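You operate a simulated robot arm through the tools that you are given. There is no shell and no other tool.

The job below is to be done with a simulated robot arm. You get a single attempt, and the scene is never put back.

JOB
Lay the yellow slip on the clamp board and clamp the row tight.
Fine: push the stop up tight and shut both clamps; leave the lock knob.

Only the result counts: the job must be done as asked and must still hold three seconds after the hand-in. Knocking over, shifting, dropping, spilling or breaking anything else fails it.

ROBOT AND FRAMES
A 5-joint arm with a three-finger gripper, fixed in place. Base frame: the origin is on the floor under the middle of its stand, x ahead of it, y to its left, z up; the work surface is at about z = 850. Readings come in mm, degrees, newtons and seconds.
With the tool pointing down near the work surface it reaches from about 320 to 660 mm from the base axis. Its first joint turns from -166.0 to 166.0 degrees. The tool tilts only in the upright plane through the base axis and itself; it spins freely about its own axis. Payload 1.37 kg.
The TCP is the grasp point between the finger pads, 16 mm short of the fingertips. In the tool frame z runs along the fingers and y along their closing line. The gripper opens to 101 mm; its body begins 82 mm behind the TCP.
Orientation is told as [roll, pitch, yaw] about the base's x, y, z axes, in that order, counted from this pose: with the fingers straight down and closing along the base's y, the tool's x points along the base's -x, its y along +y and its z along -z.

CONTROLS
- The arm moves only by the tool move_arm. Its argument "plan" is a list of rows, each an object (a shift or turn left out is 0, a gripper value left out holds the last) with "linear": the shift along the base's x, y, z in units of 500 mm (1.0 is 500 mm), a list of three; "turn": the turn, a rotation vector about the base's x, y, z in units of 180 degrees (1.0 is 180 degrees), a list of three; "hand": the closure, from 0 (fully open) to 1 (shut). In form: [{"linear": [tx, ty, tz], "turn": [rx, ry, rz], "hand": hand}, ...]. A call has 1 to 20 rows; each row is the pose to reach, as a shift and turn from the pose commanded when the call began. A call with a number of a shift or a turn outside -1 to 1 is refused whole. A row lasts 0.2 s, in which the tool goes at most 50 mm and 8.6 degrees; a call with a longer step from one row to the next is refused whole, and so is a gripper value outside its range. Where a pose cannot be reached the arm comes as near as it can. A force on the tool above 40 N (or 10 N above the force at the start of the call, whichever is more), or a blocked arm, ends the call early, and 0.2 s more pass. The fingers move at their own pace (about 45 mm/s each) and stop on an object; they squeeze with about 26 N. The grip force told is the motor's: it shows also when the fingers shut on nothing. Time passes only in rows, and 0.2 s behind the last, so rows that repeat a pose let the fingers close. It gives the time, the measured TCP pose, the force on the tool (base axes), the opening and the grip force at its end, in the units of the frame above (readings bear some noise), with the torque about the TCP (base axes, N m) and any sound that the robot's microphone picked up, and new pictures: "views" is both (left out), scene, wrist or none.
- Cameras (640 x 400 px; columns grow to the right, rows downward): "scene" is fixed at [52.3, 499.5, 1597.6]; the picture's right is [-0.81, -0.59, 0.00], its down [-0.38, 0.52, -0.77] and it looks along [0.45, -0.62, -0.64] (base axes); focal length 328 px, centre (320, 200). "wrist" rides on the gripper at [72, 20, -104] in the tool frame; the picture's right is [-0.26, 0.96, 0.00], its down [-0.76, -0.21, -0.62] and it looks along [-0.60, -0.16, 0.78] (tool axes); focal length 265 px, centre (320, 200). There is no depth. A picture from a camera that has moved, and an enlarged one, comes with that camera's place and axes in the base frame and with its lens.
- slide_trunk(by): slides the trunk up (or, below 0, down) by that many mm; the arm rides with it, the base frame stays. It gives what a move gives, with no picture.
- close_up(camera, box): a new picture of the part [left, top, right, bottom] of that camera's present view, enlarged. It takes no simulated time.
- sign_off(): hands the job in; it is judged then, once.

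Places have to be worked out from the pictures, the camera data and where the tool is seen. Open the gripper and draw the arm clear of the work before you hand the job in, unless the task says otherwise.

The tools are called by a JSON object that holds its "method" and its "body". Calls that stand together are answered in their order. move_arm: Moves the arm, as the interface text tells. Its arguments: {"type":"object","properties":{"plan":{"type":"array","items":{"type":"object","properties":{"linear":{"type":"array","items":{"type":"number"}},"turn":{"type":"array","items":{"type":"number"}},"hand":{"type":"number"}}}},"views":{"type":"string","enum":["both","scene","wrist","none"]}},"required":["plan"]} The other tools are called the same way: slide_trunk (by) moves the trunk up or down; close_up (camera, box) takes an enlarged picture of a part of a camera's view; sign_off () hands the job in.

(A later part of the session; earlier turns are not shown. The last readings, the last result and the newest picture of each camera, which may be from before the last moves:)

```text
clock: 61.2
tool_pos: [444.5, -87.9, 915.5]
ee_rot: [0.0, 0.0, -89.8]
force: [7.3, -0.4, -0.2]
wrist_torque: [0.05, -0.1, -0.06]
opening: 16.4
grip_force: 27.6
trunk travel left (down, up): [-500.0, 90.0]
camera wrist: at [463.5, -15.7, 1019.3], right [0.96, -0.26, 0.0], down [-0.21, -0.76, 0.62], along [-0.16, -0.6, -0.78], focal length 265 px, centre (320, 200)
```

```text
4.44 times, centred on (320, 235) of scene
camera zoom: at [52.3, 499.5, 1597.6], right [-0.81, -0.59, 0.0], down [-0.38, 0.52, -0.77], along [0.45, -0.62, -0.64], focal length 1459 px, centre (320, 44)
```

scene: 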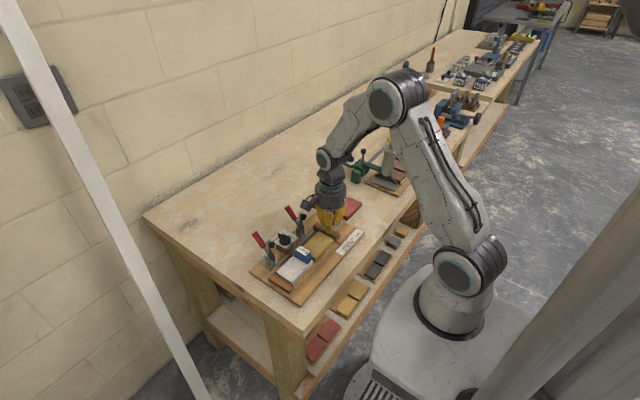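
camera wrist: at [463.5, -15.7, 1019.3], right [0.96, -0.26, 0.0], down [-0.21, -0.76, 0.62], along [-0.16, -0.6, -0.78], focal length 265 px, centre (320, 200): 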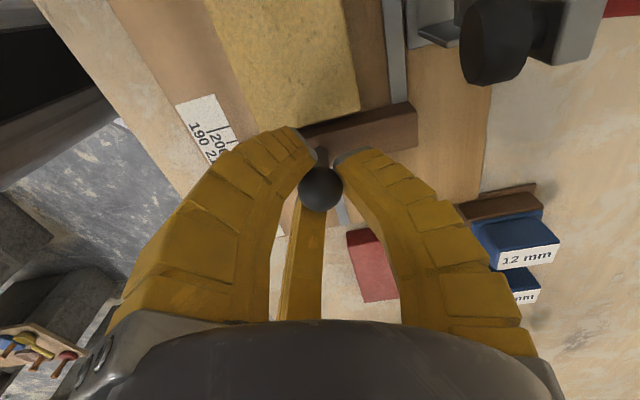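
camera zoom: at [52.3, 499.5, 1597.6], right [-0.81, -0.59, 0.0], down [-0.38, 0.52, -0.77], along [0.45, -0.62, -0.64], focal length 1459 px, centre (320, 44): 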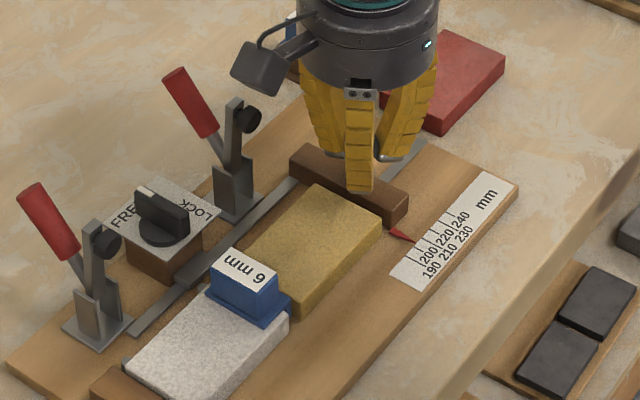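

The stop slides freely and its face is now a few mm from the yellow slip. I'll continue in small steps and watch the y reaction.

{"method": "move_arm", "body": {"plan": [{"linear": [0, 0.004, 0], "hand": 1.0}, {"linear": [0, 0.008, 0], "hand": 1.0}, {"linear": [0, 0.012, 0], "hand": 1.0}, {"linear": [0, 0.012, 0], "hand": 1.0}], "views": "wrist"}}

{"method": "close_up", "body": {"camera": "wrist", "box": [220, 0, 500, 200]}}

{"method": "close_up", "body": {"camera": "scene", "box": [270, 210, 350, 280]}}

```text
clock: 62.2
tool_pos: [444.3, -81.7, 915.4]
ee_rot: [0.0, 0.0, -89.9]
force: [9.7, -0.9, 0.8]
wrist_torque: [0.03, -0.09, -0.07]
opening: 16.5
grip_force: 28.7
trunk travel left (down, up): [-500.0, 90.0]
camera wrist: at [463.5, -9.6, 1019.0], right [0.96, -0.26, 0.0], down [-0.21, -0.76, 0.62], along [-0.16, -0.6, -0.78], focal length 265 px, centre (320, 200)
```

wrist: 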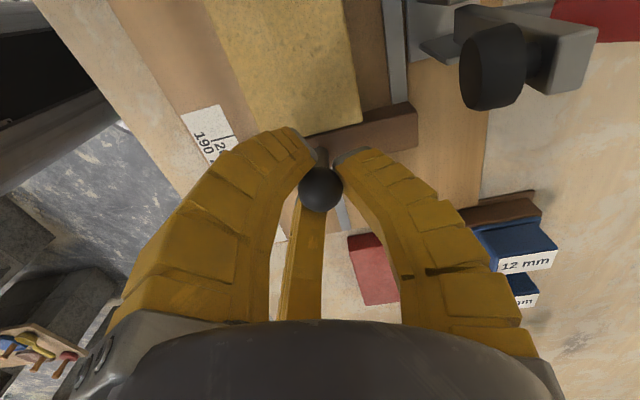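

```text
2.00 times, centred on (360, 100) of wrist
camera zoom: at [463.5, -9.6, 1019.0], right [0.96, -0.26, 0.0], down [-0.21, -0.76, 0.62], along [-0.16, -0.6, -0.78], focal length 531 px, centre (240, 400)
```

zoom: 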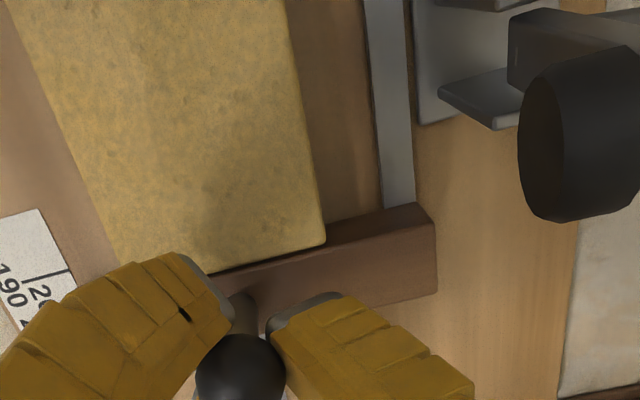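

```text
5.71 times, centred on (310, 245) of scene
camera zoom: at [52.3, 499.5, 1597.6], right [-0.81, -0.59, 0.0], down [-0.38, 0.52, -0.77], along [0.45, -0.62, -0.64], focal length 1876 px, centre (377, -57)
```

zoom: 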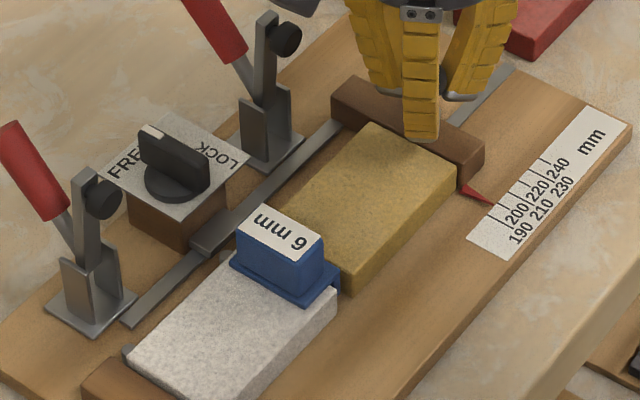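

The stop now touches the slip's end. I'll keep pushing a few mm with a 1 mm x correction to relieve the side load, watching for the y reaction to rise.

{"method": "move_arm", "body": {"plan": [{"linear": [0.002, 0.003, 0], "hand": 1.0}, {"linear": [0.002, 0.006, 0], "hand": 1.0}, {"linear": [0.002, 0.008, 0], "hand": 1.0}, {"linear": [0.002, 0.008, 0], "hand": 1.0}], "views": "none"}}

```text
clock: 63.2
tool_pos: [445.3, -77.9, 914.7]
ee_rot: [-0.2, 0.0, -89.9]
force: [4.3, -2.3, -0.5]
wrist_torque: [0.02, -0.02, -0.03]
opening: 16.3
grip_force: 28.2
trunk travel left (down, up): [-500.0, 90.0]
```

Only −2.3 N so far, so I'll continue with smaller steps.

{"method": "move_arm", "body": {"plan": [{"linear": [0.001, 0.002, 0], "hand": 1.0}, {"linear": [0.001, 0.004, 0], "hand": 1.0}, {"linear": [0.001, 0.004, 0], "hand": 1.0}], "views": "wrist"}}

{"method": "close_up", "body": {"camera": "scene", "box": [270, 210, 350, 280]}}

{"method": "close_up", "body": {"camera": "wrist", "box": [220, 0, 500, 200]}}

```text
clock: 64.0
tool_pos: [445.5, -76.9, 914.7]
ee_rot: [-0.2, 0.0, -90.0]
force: [-0.7, -2.2, -3.1]
wrist_torque: [0.03, 0.05, -0.04]
opening: 15.4
grip_force: 27.4
trunk travel left (down, up): [-500.0, 90.0]
camera wrist: at [463.9, -4.4, 1019.0], right [0.96, -0.26, 0.0], down [-0.21, -0.76, 0.62], along [-0.17, -0.6, -0.78], focal length 265 px, centre (320, 200)
```

wrist: 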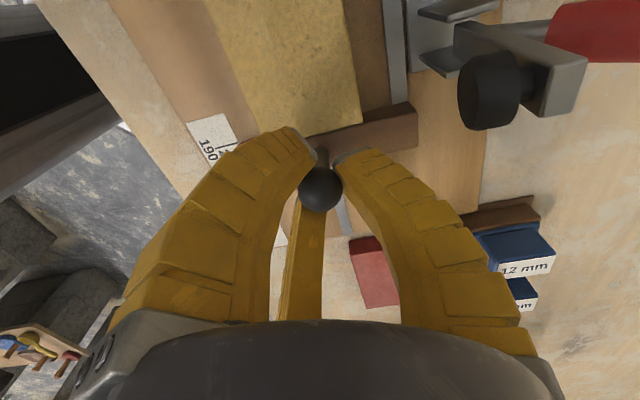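

```text
5.71 times, centred on (310, 245) of scene
camera zoom: at [52.3, 499.5, 1597.6], right [-0.81, -0.59, 0.0], down [-0.38, 0.52, -0.77], along [0.45, -0.62, -0.64], focal length 1876 px, centre (377, -57)
```

zoom: 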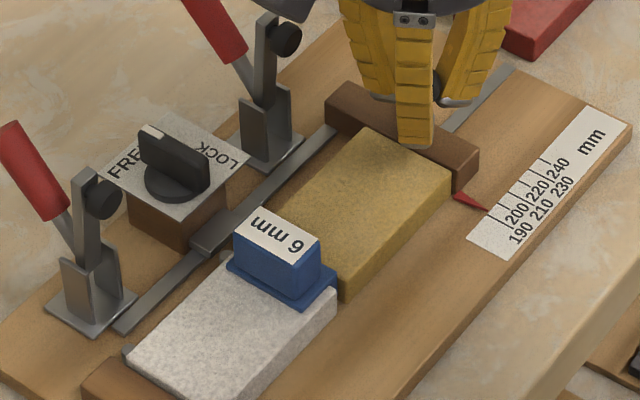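

```text
2.00 times, centred on (360, 100) of wrist
camera zoom: at [463.9, -4.4, 1019.0], right [0.96, -0.26, 0.0], down [-0.21, -0.76, 0.62], along [-0.17, -0.6, -0.78], focal length 531 px, centre (240, 400)
```

zoom: 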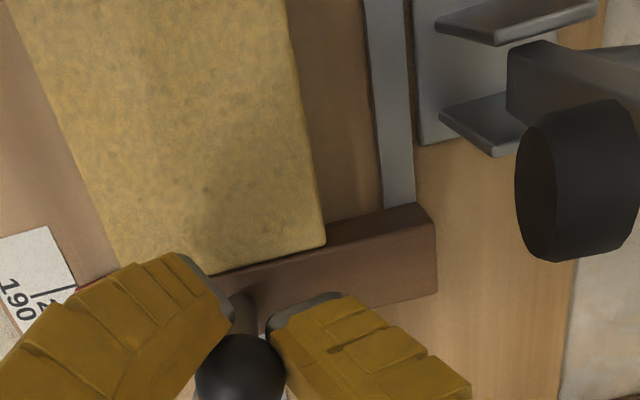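

The row is still closing up (pointer near 200) and the reaction is only about −2 N. I'll continue pushing in small steps.

{"method": "move_arm", "body": {"plan": [{"linear": [0, 0.002, 0], "hand": 1.0}, {"linear": [0, 0.004, 0], "hand": 1.0}, {"linear": [0, 0.006, 0], "hand": 1.0}, {"linear": [0, 0.006, 0], "hand": 1.0}], "views": "wrist"}}

{"method": "close_up", "body": {"camera": "scene", "box": [270, 210, 350, 280]}}

```text
clock: 65.0
tool_pos: [444.3, -74.7, 915.1]
ee_rot: [0.0, 0.1, -90.1]
force: [-3.4, -15.5, -6.2]
wrist_torque: [-0.06, 0.02, -0.05]
opening: 14.9
grip_force: 28.3
trunk travel left (down, up): [-500.0, 90.0]
camera wrist: at [463.9, -3.4, 1019.4], right [0.96, -0.27, 0.0], down [-0.21, -0.76, 0.62], along [-0.17, -0.6, -0.79], focal length 265 px, centre (320, 200)
```

wrist: 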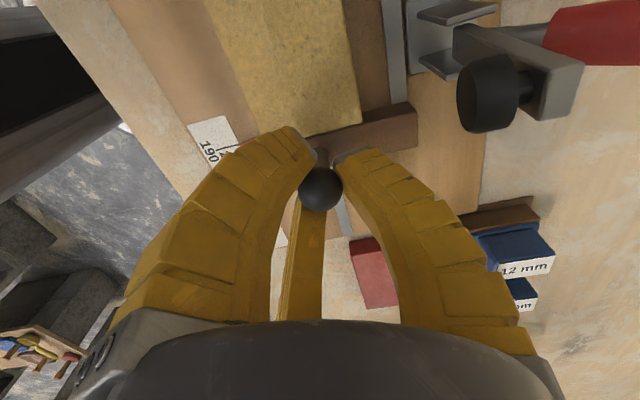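

```text
5.71 times, centred on (310, 245) of scene
camera zoom: at [52.3, 499.5, 1597.6], right [-0.81, -0.59, 0.0], down [-0.38, 0.52, -0.77], along [0.45, -0.62, -0.64], focal length 1876 px, centre (377, -57)
```

zoom: 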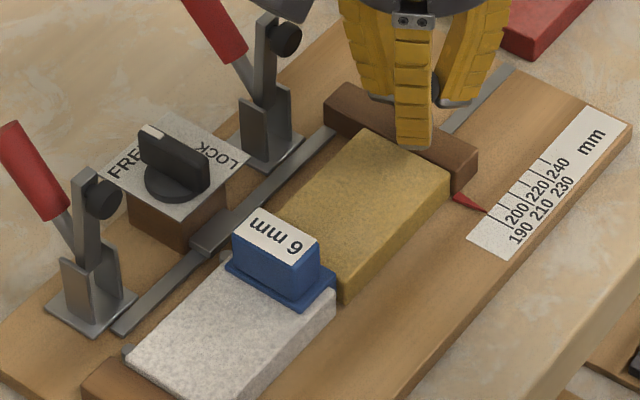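

The reaction jumped to −15.5 N, so the row seems tight. I'll zoom in to check the pointer and look for gaps.

{"method": "close_up", "body": {"camera": "scene", "box": [320, 225, 365, 260]}}

{"method": "close_up", "body": {"camera": "scene", "box": [285, 240, 330, 275]}}

{"method": "close_up", "body": {"camera": "wrist", "box": [180, 60, 340, 170]}}

```text
11.43 times, centred on (342, 242) of scene
camera zoom: at [52.3, 499.5, 1597.6], right [-0.81, -0.59, 0.0], down [-0.38, 0.52, -0.77], along [0.45, -0.62, -0.64], focal length 3752 px, centre (63, -286)
```

zoom: 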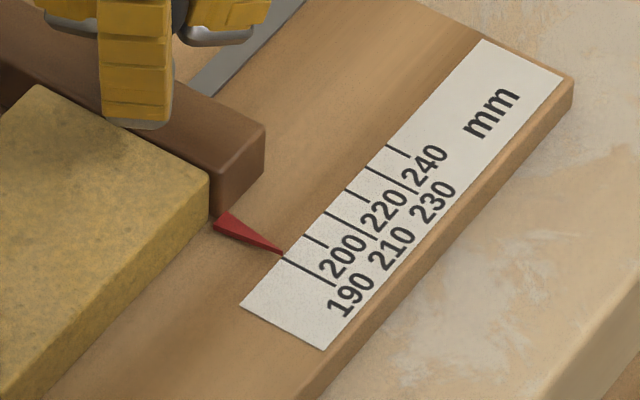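

```text
11.43 times, centred on (308, 258) of scene
camera zoom: at [52.3, 499.5, 1597.6], right [-0.81, -0.59, 0.0], down [-0.38, 0.52, -0.77], along [0.45, -0.62, -0.64], focal length 3752 px, centre (463, -457)
```

zoom: 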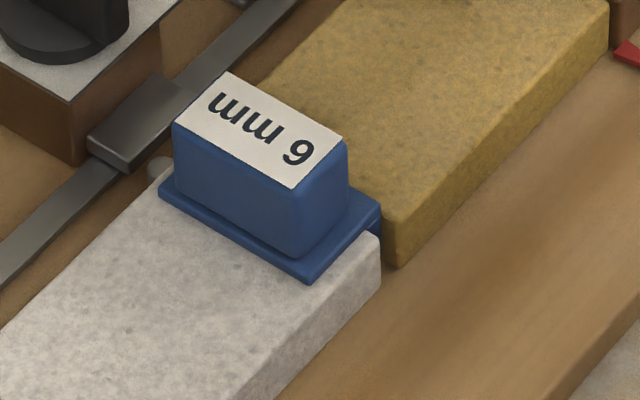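

```text
3.64 times, centred on (260, 115) of wrist
camera zoom: at [463.9, -3.4, 1019.4], right [0.96, -0.27, 0.0], down [-0.21, -0.76, 0.62], along [-0.17, -0.6, -0.79], focal length 965 px, centre (538, 509)
```

zoom: 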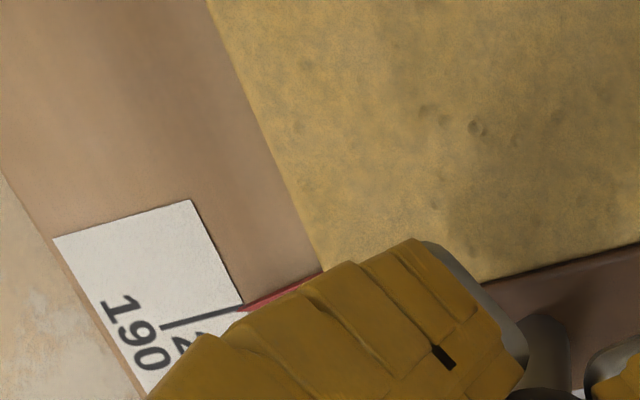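

The pointer reads about 190–191 (92 + 6 + 92) and the yellow slip, spacer lip and grey slip are in contact. One more firm nudge, then I'll open the fingers and rise.

{"method": "move_arm", "body": {"plan": [{"linear": [0, 0.0015, 0], "hand": 1.0}, {"linear": [0, 0.0025, 0], "hand": 1.0}, {"linear": [0, 0.0025, 0], "hand": 1.0}], "views": "none"}}

```text
clock: 65.8
tool_pos: [444.7, -76.0, 915.2]
ee_rot: [0.0, 0.2, -90.0]
force: [-6.1, -25.5, -7.4]
wrist_torque: [-0.08, 0.03, -0.05]
opening: 14.6
grip_force: 28.7
trunk travel left (down, up): [-500.0, 90.0]
```

Firm at −25.5 N with no further motion, so the row is tight. I'll open the fingers and lift straight up.

{"method": "move_arm", "body": {"plan": [{"hand": 0.75}, {"hand": 0.6}, {"hand": 0.5}, {"hand": 0.5}, {"hand": 0.5}, {"linear": [0, 0, 0.03], "hand": 0.5}, {"linear": [0, 0, 0.08], "hand": 0.5}, {"linear": [0, 0, 0.14], "hand": 0.5}, {"linear": [0, 0, 0.17], "hand": 0.5}, {"linear": [0, 0, 0.17], "hand": 0.5}], "views": "both"}}

{"method": "close_up", "body": {"camera": "scene", "box": [250, 195, 360, 285]}}

{"method": "close_up", "body": {"camera": "wrist", "box": [180, 0, 500, 200]}}

```text
clock: 68.0
tool_pos: [445.9, -71.4, 1000.6]
ee_rot: [0.0, 0.0, -89.9]
force: [-0.5, -0.5, 0.3]
wrist_torque: [-0.01, 0.02, -0.04]
opening: 54.4
grip_force: 2.6
trunk travel left (down, up): [-500.0, 90.0]
camera wrist: at [464.3, 0.7, 1104.8], right [0.96, -0.26, 0.0], down [-0.21, -0.76, 0.62], along [-0.16, -0.6, -0.78], focal length 265 px, centre (320, 200)
```

scene: 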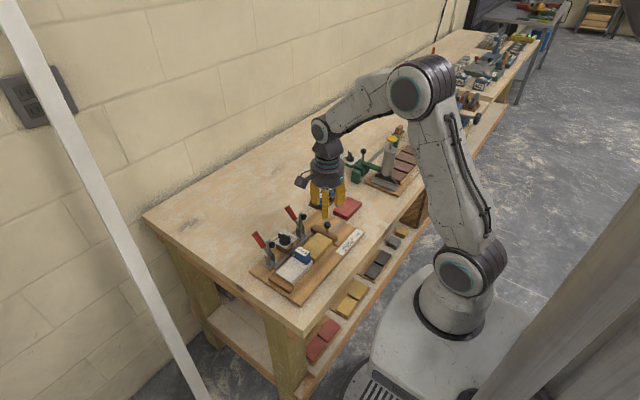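
wrist: 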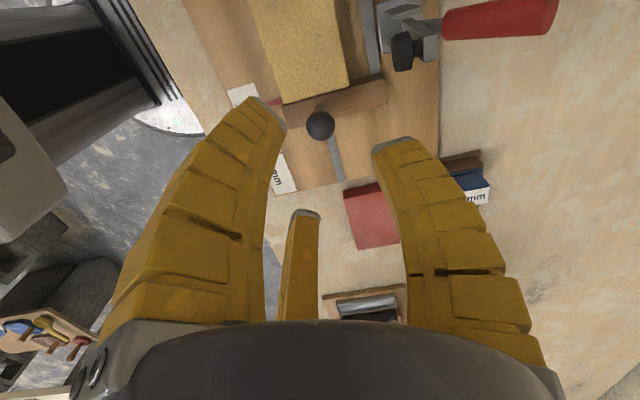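

```text
4.44 times, centred on (305, 240) of scene
camera zoom: at [52.3, 499.5, 1597.6], right [-0.81, -0.59, 0.0], down [-0.38, 0.52, -0.77], along [0.45, -0.62, -0.64], focal length 1459 px, centre (387, 22)
```

zoom: 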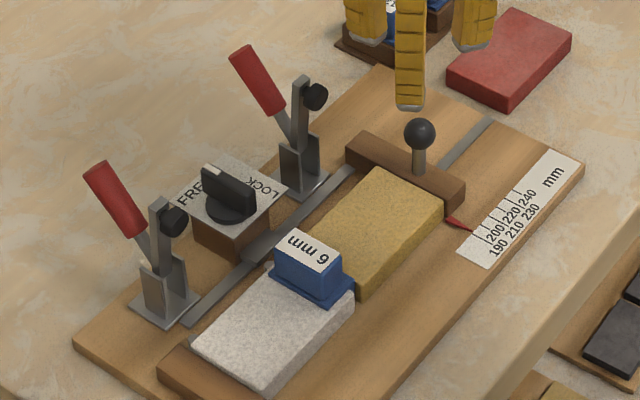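

```text
2.00 times, centred on (340, 100) of wrist
camera zoom: at [464.3, 0.7, 1104.8], right [0.96, -0.26, 0.0], down [-0.21, -0.76, 0.62], along [-0.16, -0.6, -0.78], focal length 531 px, centre (280, 400)
```

zoom: 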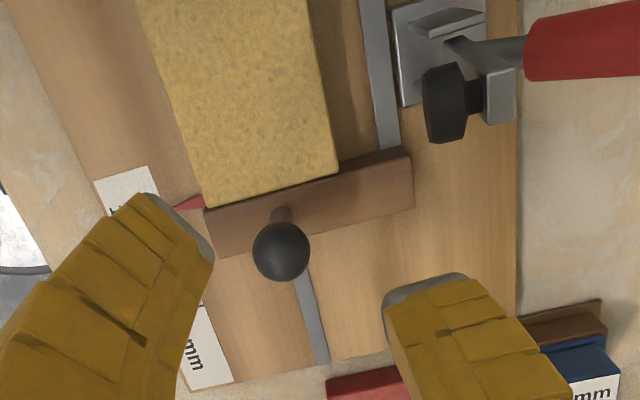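

The row is tight and aligned. Now the clamps: I'll look closely at both mechanisms.

{"method": "close_up", "body": {"camera": "scene", "box": [280, 200, 325, 245]}}

{"method": "close_up", "body": {"camera": "scene", "box": [245, 225, 290, 275]}}

{"method": "close_up", "body": {"camera": "wrist", "box": [360, 0, 580, 110]}}

```text
8.89 times, centred on (302, 222) of scene
camera zoom: at [52.3, 499.5, 1597.6], right [-0.81, -0.59, 0.0], down [-0.38, 0.52, -0.77], along [0.45, -0.62, -0.64], focal length 2918 px, centre (476, 0)
```

zoom: 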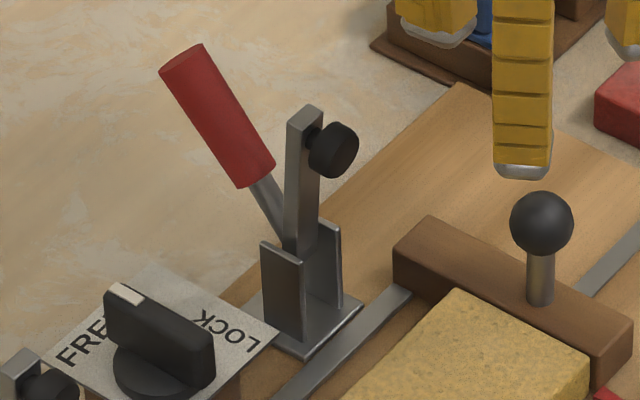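

```text
8.00 times, centred on (268, 250) of scene
camera zoom: at [52.3, 499.5, 1597.6], right [-0.81, -0.59, 0.0], down [-0.38, 0.52, -0.77], along [0.45, -0.62, -0.64], focal length 2626 px, centre (740, -200)
```

zoom: 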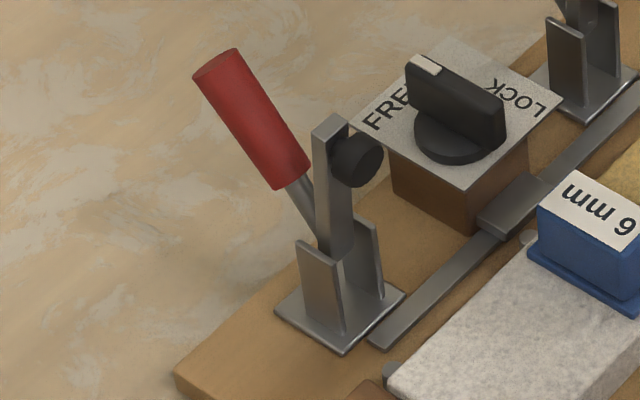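

```text
2.91 times, centred on (470, 55) of wrist
camera zoom: at [464.3, 0.7, 1104.8], right [0.96, -0.26, 0.0], down [-0.21, -0.76, 0.62], along [-0.16, -0.6, -0.78], focal length 772 px, centre (-116, 622)
```

zoom: 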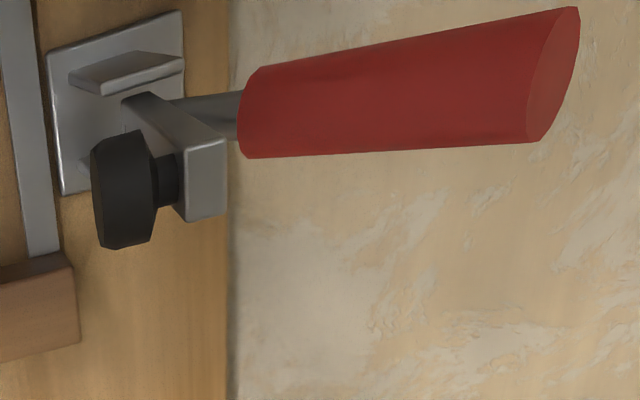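

Each clamp is an upright arm (pad facing the row) with a red handle leaning back about 38°, and handle 2's end is near (561, −34, 959). I'll cage that handle from above with finger B behind it and swing it forward, so first I'll move over it.

{"method": "move_arm", "body": {"plan": [{"linear": [0, 0, 0.04], "hand": 0.45}, {"linear": [0.03, 0.01, 0.08], "hand": 0.45}, {"linear": [0.08, 0.03, 0.08], "hand": 0.45}, {"linear": [0.13, 0.05, 0.08], "hand": 0.45}, {"linear": [0.18, 0.07, 0.08], "hand": 0.45}, {"linear": [0.191, 0.075, 0.08], "hand": 0.45}, {"linear": [0.191, 0.075, 0.08], "hand": 0.45}], "views": "both"}}

{"method": "close_up", "body": {"camera": "wrist", "box": [220, 40, 500, 240]}}

{"method": "close_up", "body": {"camera": "scene", "box": [260, 140, 360, 250]}}

```text
clock: 69.6
tool_pos: [542.3, -34.8, 1040.2]
ee_rot: [0.0, 0.0, -89.9]
force: [0.1, 0.3, -0.8]
wrist_torque: [-0.01, 0.02, 0.01]
opening: 59.1
grip_force: 2.7
trunk travel left (down, up): [-500.0, 90.0]
camera wrist: at [560.1, 37.5, 1144.1], right [0.96, -0.26, 0.0], down [-0.21, -0.76, 0.62], along [-0.16, -0.6, -0.78], focal length 265 px, centre (320, 200)
```

scene: 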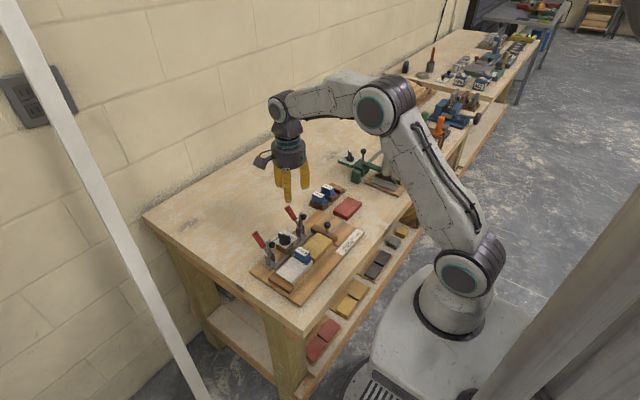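
wrist: 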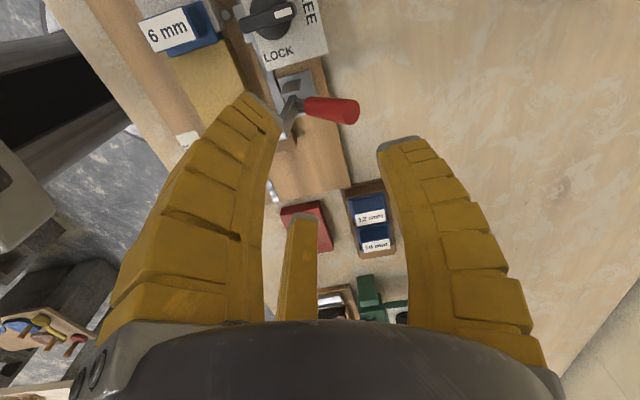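

```text
2.00 times, centred on (360, 140) of wrist
camera zoom: at [560.1, 37.5, 1144.1], right [0.96, -0.26, 0.0], down [-0.21, -0.76, 0.62], along [-0.16, -0.6, -0.78], focal length 531 px, centre (240, 320)
```

zoom: 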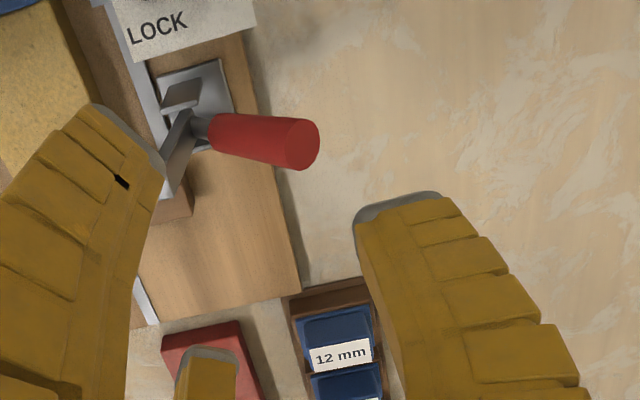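

```text
3.64 times, centred on (310, 195) of scene
camera zoom: at [52.3, 499.5, 1597.6], right [-0.81, -0.59, 0.0], down [-0.38, 0.52, -0.77], along [0.45, -0.62, -0.64], focal length 1194 px, centre (356, 218)
```

zoom: 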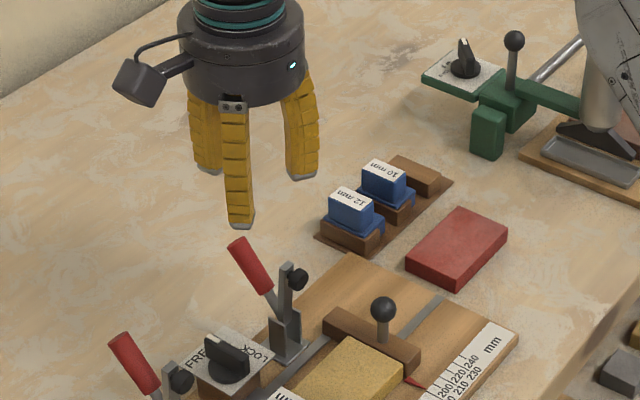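

The handle end is confirmed near (562, −33.5, 959). I'll descend with B just behind it.

{"method": "move_arm", "body": {"plan": [{"linear": [0.005, 0.001, -0.05], "hand": 0.45}, {"linear": [0.005, 0.001, -0.1], "hand": 0.45}, {"linear": [0.005, 0.001, -0.15], "hand": 0.45}, {"linear": [0.005, 0.001, -0.17], "hand": 0.45}, {"linear": [0.005, 0.001, -0.17], "hand": 0.45}], "views": "both"}}

{"method": "close_up", "body": {"camera": "wrist", "box": [220, 40, 500, 240]}}

{"method": "close_up", "body": {"camera": "scene", "box": [260, 160, 350, 250]}}

```text
clock: 70.8
tool_pos: [543.1, -36.3, 954.9]
ee_rot: [-0.1, -0.1, -89.8]
force: [-0.3, -0.2, 0.2]
wrist_torque: [-0.01, 0.02, -0.01]
opening: 59.2
grip_force: 2.8
trunk travel left (down, up): [-500.0, 90.0]
camera wrist: at [562.0, 37.4, 1059.6], right [0.96, -0.26, 0.0], down [-0.21, -0.76, 0.62], along [-0.16, -0.6, -0.78], focal length 265 px, centre (320, 200)
```

scene: 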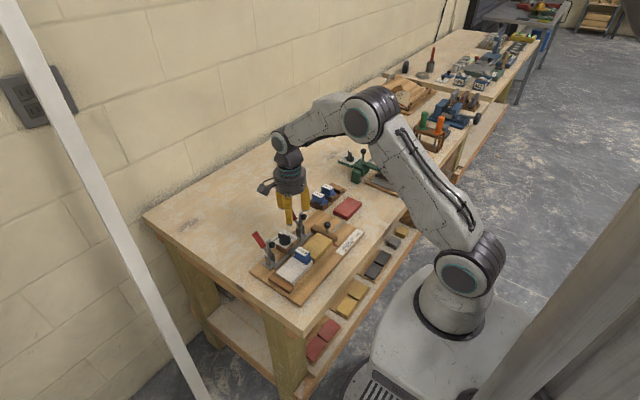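
wrist: 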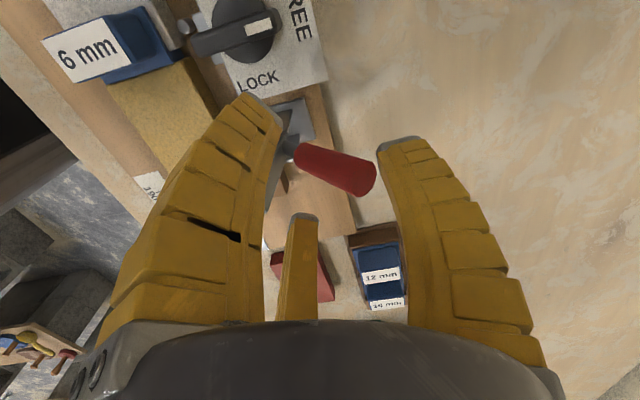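

```text
2.00 times, centred on (360, 140) of wrist
camera zoom: at [562.0, 37.4, 1059.6], right [0.96, -0.26, 0.0], down [-0.21, -0.76, 0.62], along [-0.16, -0.6, -0.78], focal length 531 px, centre (240, 320)
```

zoom: 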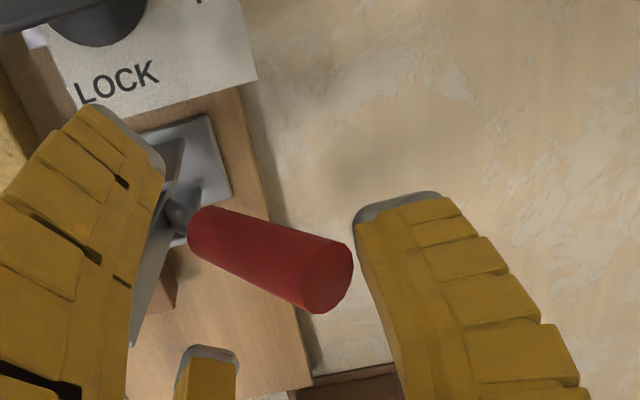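

```text
4.44 times, centred on (305, 205) of scene
camera zoom: at [52.3, 499.5, 1597.6], right [-0.81, -0.59, 0.0], down [-0.38, 0.52, -0.77], along [0.45, -0.62, -0.64], focal length 1459 px, centre (387, 178)
```

zoom: 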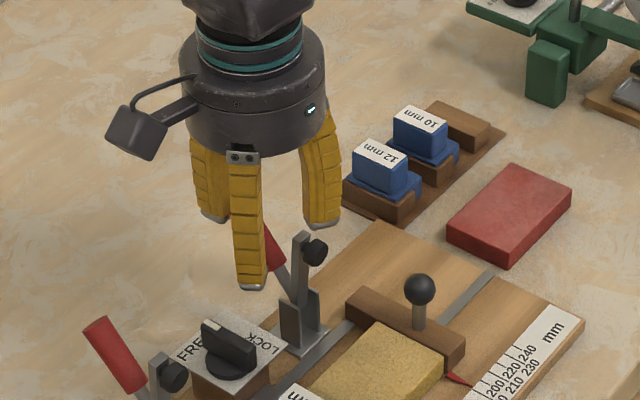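

The handle sits between B (behind it) and the A/C pair. I'll push slowly in −x and watch how the clamp responds.

{"method": "move_arm", "body": {"plan": [{"linear": [-0.008, 0, 0], "hand": 0.45}, {"linear": [-0.016, 0, 0], "hand": 0.45}, {"linear": [-0.024, 0, 0], "hand": 0.45}, {"linear": [-0.032, 0, 0], "hand": 0.45}, {"linear": [-0.04, 0, 0], "hand": 0.45}, {"linear": [-0.048, 0, 0], "hand": 0.45}, {"linear": [-0.048, 0, 0], "hand": 0.45}], "views": "both"}}

{"method": "close_up", "body": {"camera": "wrist", "box": [220, 40, 500, 240]}}

{"method": "close_up", "body": {"camera": "scene", "box": [260, 160, 350, 250]}}

```text
clock: 72.4
tool_pos: [527.8, -34.4, 954.8]
ee_rot: [0.7, -0.1, -89.9]
force: [32.0, -2.8, -1.5]
wrist_torque: [0.03, 0.17, -0.1]
opening: 84.0
grip_force: 20.1
trunk travel left (down, up): [-500.0, 90.0]
camera wrist: at [545.3, 37.6, 1059.2], right [0.96, -0.26, 0.01], down [-0.21, -0.76, 0.62], along [-0.15, -0.6, -0.79], focal length 265 px, centre (320, 200)
```

scene: 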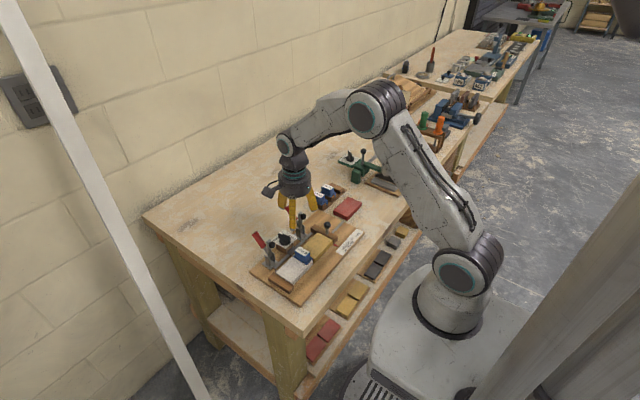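
wrist: 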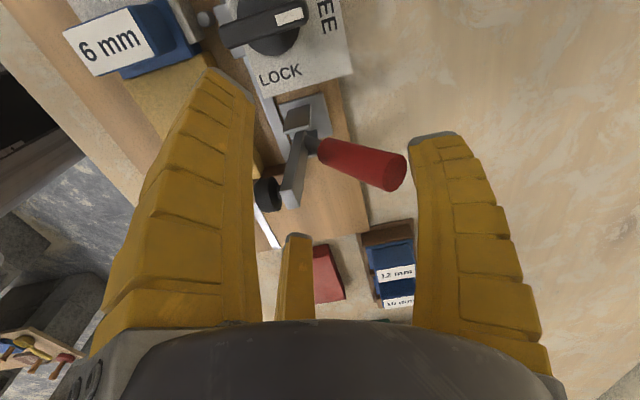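

```text
2.00 times, centred on (360, 140) of wrist
camera zoom: at [545.3, 37.6, 1059.2], right [0.96, -0.26, 0.01], down [-0.21, -0.76, 0.62], along [-0.15, -0.6, -0.79], focal length 531 px, centre (240, 320)
```

zoom: 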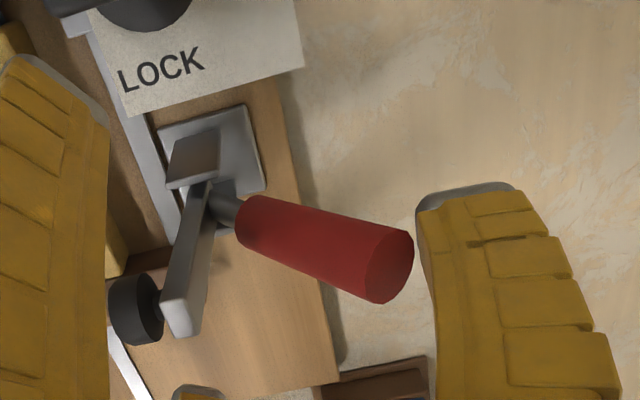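

```text
4.44 times, centred on (305, 205) of scene
camera zoom: at [52.3, 499.5, 1597.6], right [-0.81, -0.59, 0.0], down [-0.38, 0.52, -0.77], along [0.45, -0.62, -0.64], focal length 1459 px, centre (387, 178)
```

zoom: 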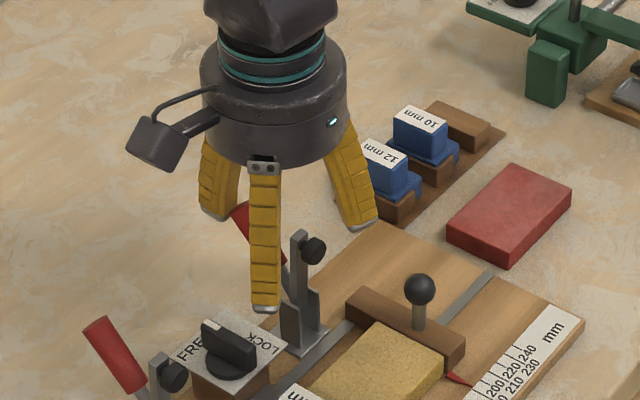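

The handle didn't budge: B was just pushed open at 32 N. Fingers are weak radially but stiff sideways, so I'll back off, rise and spin to yaw 0 to push with the side of finger B.

{"method": "move_arm", "body": {"plan": [{"linear": [0.024, 0, 0], "hand": 0.45}, {"linear": [0.05, 0, 0], "hand": 0.45}, {"linear": [0.05, 0, 0.06], "hand": 0.45}, {"linear": [0.05, 0, 0.14], "hand": 0.5}, {"linear": [0.06, -0.01, 0.18], "turn": [0, 0, 0.045], "hand": 0.5}, {"linear": [0.07, -0.02, 0.18], "turn": [0, 0, 0.09], "hand": 0.5}, {"linear": [0.08, -0.03, 0.18], "turn": [0, 0, 0.135], "hand": 0.5}, {"linear": [0.09, -0.04, 0.18], "turn": [0, 0, 0.18], "hand": 0.5}, {"linear": [0.1, -0.05, 0.18], "turn": [0, 0, 0.225], "hand": 0.5}, {"linear": [0.11, -0.06, 0.18], "turn": [0, 0, 0.27], "hand": 0.5}, {"linear": [0.12, -0.07, 0.18], "turn": [0, 0, 0.315], "hand": 0.5}, {"linear": [0.13, -0.072, 0.18], "turn": [0, 0, 0.36], "hand": 0.5}, {"linear": [0.14, -0.072, 0.18], "turn": [0, 0, 0.405], "hand": 0.5}, {"linear": [0.142, -0.072, 0.18], "turn": [0, 0, 0.45], "hand": 0.5}, {"linear": [0.142, -0.072, 0.18], "turn": [0, 0, 0.5], "hand": 0.5}, {"linear": [0.142, -0.072, 0.18], "turn": [0, 0, 0.5], "hand": 0.5}], "views": "both"}}

{"method": "close_up", "body": {"camera": "wrist", "box": [220, 20, 560, 240]}}

{"method": "close_up", "body": {"camera": "scene", "box": [250, 140, 350, 250]}}

```text
refused: row 15 steps farther than a row can; nothing moved
```

```text
1.82 times, centred on (390, 130) of wrist
camera zoom: at [545.3, 37.6, 1059.2], right [0.96, -0.26, 0.01], down [-0.21, -0.76, 0.62], along [-0.15, -0.6, -0.79], focal length 483 px, centre (193, 327)
```

zoom: 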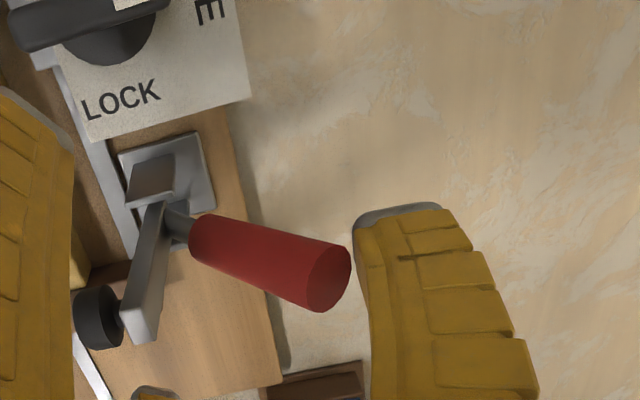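

```text
3.64 times, centred on (300, 195) of scene
camera zoom: at [52.3, 499.5, 1597.6], right [-0.81, -0.59, 0.0], down [-0.38, 0.52, -0.77], along [0.45, -0.62, -0.64], focal length 1194 px, centre (393, 218)
```

zoom: 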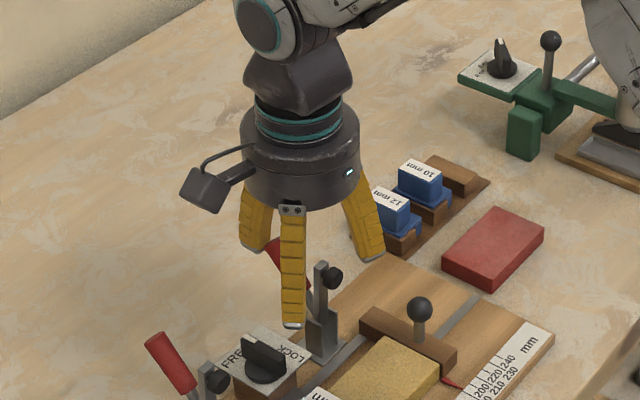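

The last turn step was over the limit, so I'll resend it with even steps.

{"method": "move_arm", "body": {"plan": [{"linear": [0.024, 0, 0], "hand": 0.45}, {"linear": [0.05, 0, 0], "hand": 0.45}, {"linear": [0.05, 0, 0.06], "hand": 0.45}, {"linear": [0.05, 0, 0.14], "hand": 0.5}, {"linear": [0.06, -0.01, 0.18], "turn": [0, 0, 0.0455], "hand": 0.5}, {"linear": [0.07, -0.02, 0.18], "turn": [0, 0, 0.091], "hand": 0.5}, {"linear": [0.08, -0.03, 0.18], "turn": [0, 0, 0.1365], "hand": 0.5}, {"linear": [0.09, -0.04, 0.18], "turn": [0, 0, 0.182], "hand": 0.5}, {"linear": [0.1, -0.05, 0.18], "turn": [0, 0, 0.2275], "hand": 0.5}, {"linear": [0.11, -0.06, 0.18], "turn": [0, 0, 0.273], "hand": 0.5}, {"linear": [0.12, -0.07, 0.18], "turn": [0, 0, 0.3185], "hand": 0.5}, {"linear": [0.13, -0.072, 0.18], "turn": [0, 0, 0.364], "hand": 0.5}, {"linear": [0.14, -0.072, 0.18], "turn": [0, 0, 0.4095], "hand": 0.5}, {"linear": [0.142, -0.072, 0.18], "turn": [0, 0, 0.455], "hand": 0.5}, {"linear": [0.142, -0.072, 0.18], "turn": [0, 0, 0.5], "hand": 0.5}, {"linear": [0.142, -0.072, 0.18], "turn": [0, 0, 0.5], "hand": 0.5}], "views": "both"}}

{"method": "close_up", "body": {"camera": "wrist", "box": [220, 20, 560, 240]}}

{"method": "close_up", "body": {"camera": "scene", "box": [250, 140, 350, 250]}}

```text
clock: 75.8
tool_pos: [591.3, -69.2, 1045.3]
ee_rot: [0.0, 0.1, 0.2]
force: [0.1, 0.4, 0.0]
wrist_torque: [0.0, -0.01, -0.02]
opening: 54.4
grip_force: 2.6
trunk travel left (down, up): [-500.0, 90.0]
camera wrist: at [517.6, -50.2, 1149.3], right [0.26, 0.97, 0.0], down [0.76, -0.2, 0.62], along [0.6, -0.16, -0.78], focal length 265 px, centre (320, 200)
```

scene: 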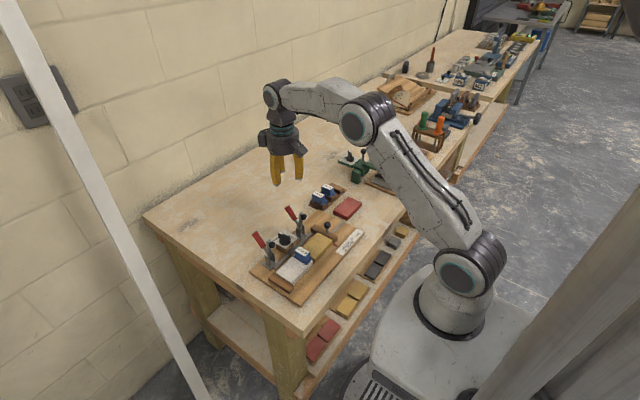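
wrist: 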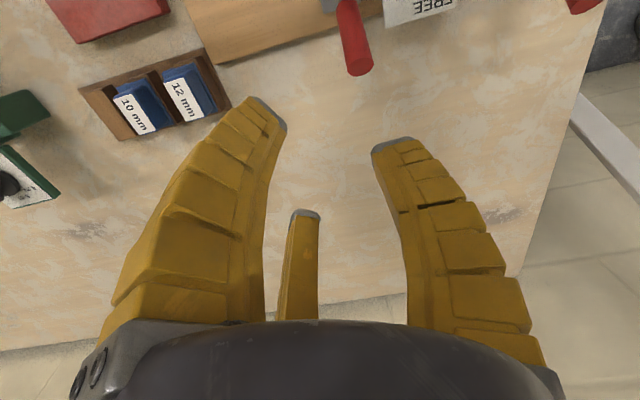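

```text
1.82 times, centred on (390, 130) of wrist
camera zoom: at [517.6, -50.2, 1149.3], right [0.26, 0.97, 0.0], down [0.76, -0.2, 0.62], along [0.6, -0.16, -0.78], focal length 483 px, centre (193, 327)
```

zoom: 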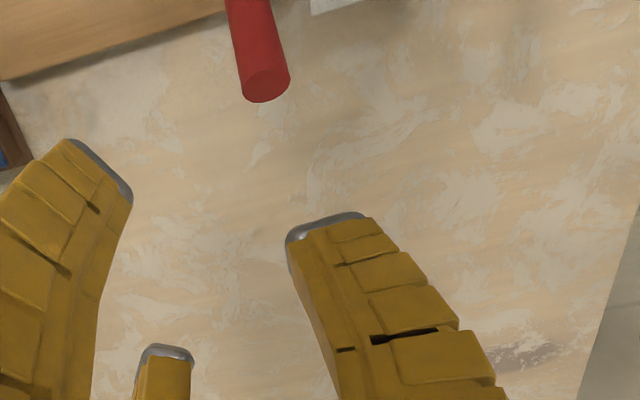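

```text
3.64 times, centred on (300, 195) of scene
camera zoom: at [52.3, 499.5, 1597.6], right [-0.81, -0.59, 0.0], down [-0.38, 0.52, -0.77], along [0.45, -0.62, -0.64], focal length 1194 px, centre (393, 218)
```

zoom: 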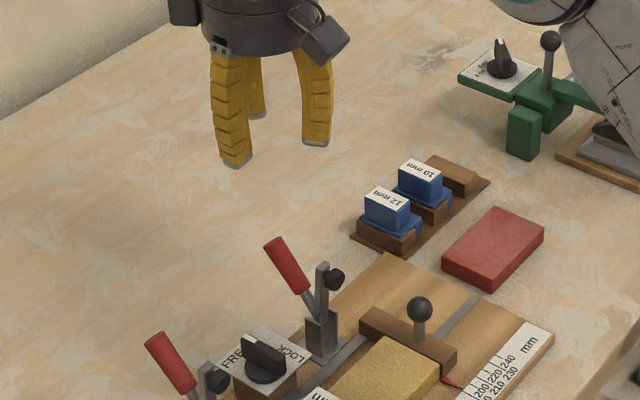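

Finger B's side face is behind the handle with about 10 mm clearance. I'll shift 4 mm in y to centre on it, descend to z ≈ 950, and push with the stiff side of the finger.

{"method": "move_arm", "body": {"plan": [{"linear": [0.004, -0.008, -0.06], "hand": 0.5}, {"linear": [0.004, -0.008, -0.13], "hand": 0.5}, {"linear": [0.004, -0.008, -0.19], "hand": 0.5}, {"linear": [0.004, -0.008, -0.19], "hand": 0.5}], "views": "none"}}

{"method": "move_arm", "body": {"plan": [{"linear": [-0.01, 0, 0], "hand": 0.5}, {"linear": [-0.018, 0, 0], "hand": 0.5}, {"linear": [-0.026, 0, 0], "hand": 0.5}, {"linear": [-0.034, 0, 0], "hand": 0.5}, {"linear": [-0.04, 0, 0], "hand": 0.5}, {"linear": [-0.04, 0, 0], "hand": 0.5}], "views": "both"}}

{"method": "close_up", "body": {"camera": "wrist", "box": [220, 20, 560, 240]}}

{"method": "close_up", "body": {"camera": "scene", "box": [260, 160, 350, 250]}}

```text
clock: 76.8
tool_pos: [592.6, -75.2, 951.1]
ee_rot: [0.0, 0.1, 0.1]
force: [-0.2, -0.4, 0.6]
wrist_torque: [0.05, 0.02, 0.02]
opening: 54.3
grip_force: 2.8
trunk travel left (down, up): [-500.0, 90.0]
```

```text
clock: 78.2
tool_pos: [579.5, -75.8, 951.0]
ee_rot: [-0.2, -0.9, 0.0]
force: [31.5, 0.4, 8.1]
wrist_torque: [0.35, 0.31, -1.19]
opening: 55.4
grip_force: 3.5
trunk travel left (down, up): [-500.0, 90.0]
camera wrist: at [504.9, -54.5, 1054.0], right [0.26, 0.96, 0.0], down [0.75, -0.21, 0.63], along [0.61, -0.17, -0.77], focal length 265 px, centre (320, 200)
```

scene: 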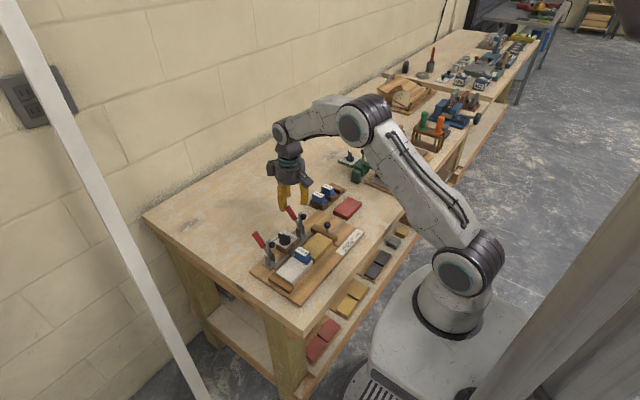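
wrist: 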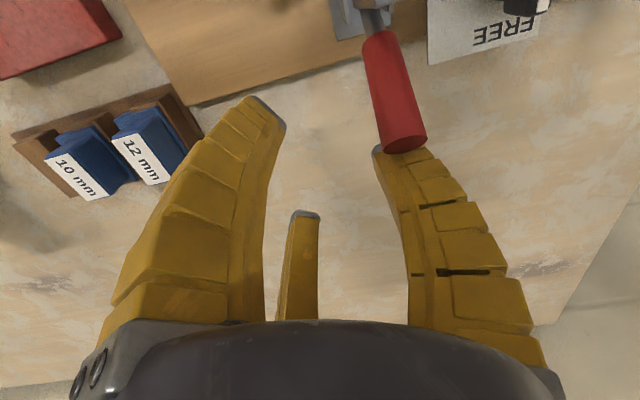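

```text
1.82 times, centred on (390, 130) of wrist
camera zoom: at [504.9, -54.5, 1054.0], right [0.26, 0.96, 0.0], down [0.75, -0.21, 0.63], along [0.61, -0.17, -0.77], focal length 483 px, centre (193, 327)
```

zoom: 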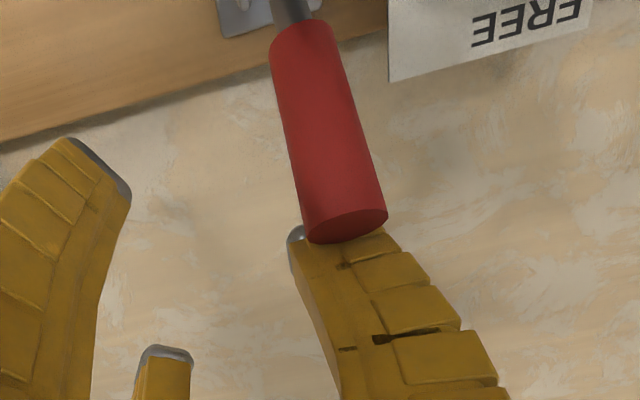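

```text
4.44 times, centred on (305, 205) of scene
camera zoom: at [52.3, 499.5, 1597.6], right [-0.81, -0.59, 0.0], down [-0.38, 0.52, -0.77], along [0.45, -0.62, -0.64], focal length 1459 px, centre (387, 178)
```

zoom: 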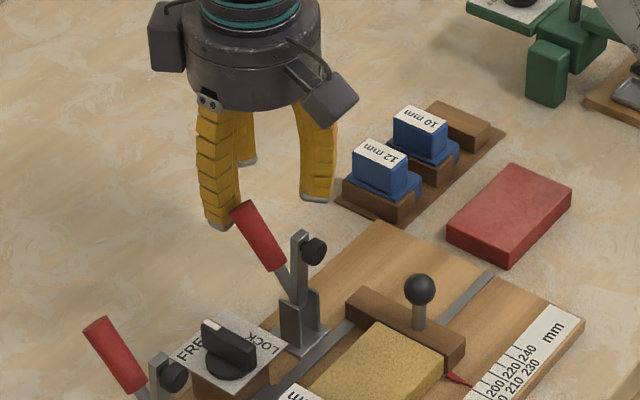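

31 N sideways doesn't move it at all, which suggests that direction is against the clamp's open limit and the handle closes by pressing it down and back. I'll back off, make a fist and test gently from above.

{"method": "move_arm", "body": {"plan": [{"linear": [0.02, 0, 0], "hand": 0.5}, {"linear": [0.05, 0, 0], "hand": 0.5}, {"linear": [0.05, 0, 0.06], "hand": 0.8}, {"linear": [0.05, 0, 0.14], "hand": 1.0}, {"linear": [0.03, 0.03, 0.2], "hand": 1.0}, {"linear": [-0.01, 0.07, 0.2], "hand": 1.0}, {"linear": [-0.022, 0.081, 0.17], "hand": 1.0}, {"linear": [-0.022, 0.081, 0.13], "hand": 1.0}, {"linear": [-0.022, 0.081, 0.11], "hand": 1.0}, {"linear": [-0.022, 0.081, 0.11], "hand": 1.0}], "views": "both"}}

{"method": "close_up", "body": {"camera": "wrist", "box": [220, 60, 500, 260]}}

{"method": "close_up", "body": {"camera": "scene", "box": [260, 150, 350, 250]}}

```text
clock: 80.4
tool_pos: [562.2, -33.2, 1004.2]
ee_rot: [-0.1, 0.0, 0.1]
force: [0.4, 0.7, -0.4]
wrist_torque: [-0.02, -0.02, 0.01]
opening: 0.1
grip_force: 26.3
trunk travel left (down, up): [-500.0, 90.0]
camera wrist: at [488.1, -14.0, 1108.8], right [0.26, 0.96, 0.0], down [0.76, -0.21, 0.62], along [0.6, -0.16, -0.78], focal length 265 px, centre (320, 200)
```

scene: 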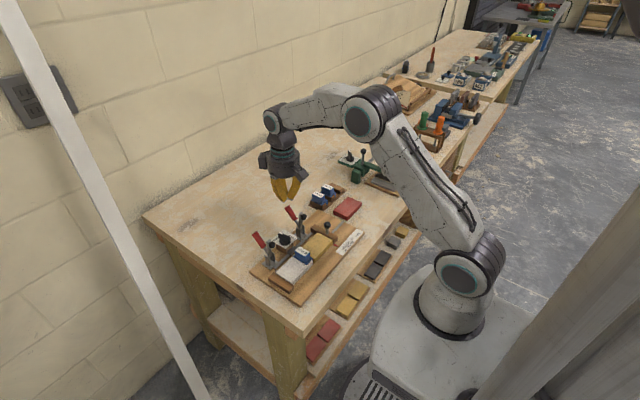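
wrist: 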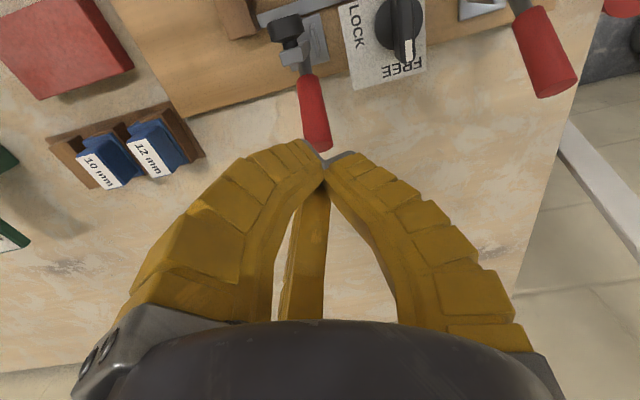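

```text
2.00 times, centred on (360, 160) of wrist
camera zoom: at [488.1, -14.0, 1108.8], right [0.26, 0.96, 0.0], down [0.76, -0.21, 0.62], along [0.6, -0.16, -0.78], focal length 531 px, centre (240, 280)
```

zoom: 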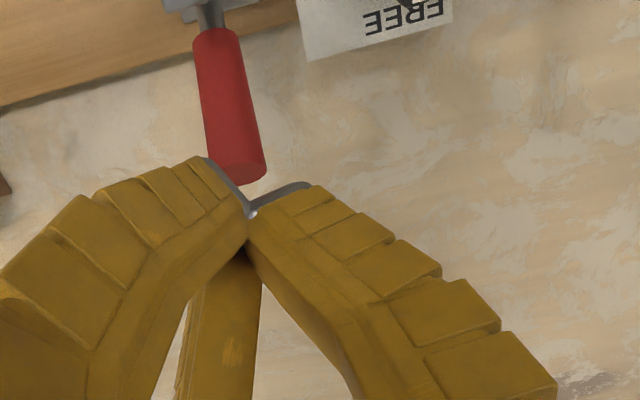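

```text
4.00 times, centred on (305, 200) of scene
camera zoom: at [52.3, 499.5, 1597.6], right [-0.81, -0.59, 0.0], down [-0.38, 0.52, -0.77], along [0.45, -0.62, -0.64], focal length 1313 px, centre (380, 200)
```

zoom: 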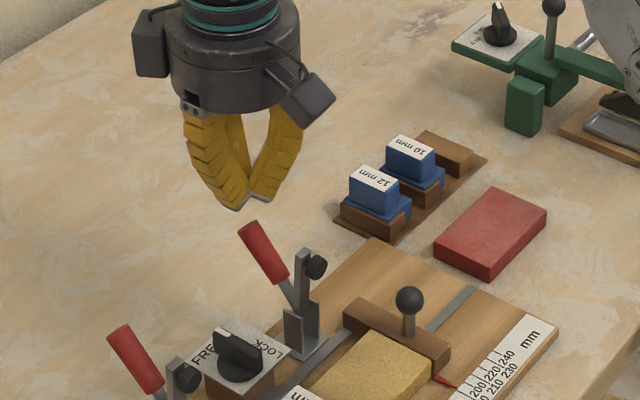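

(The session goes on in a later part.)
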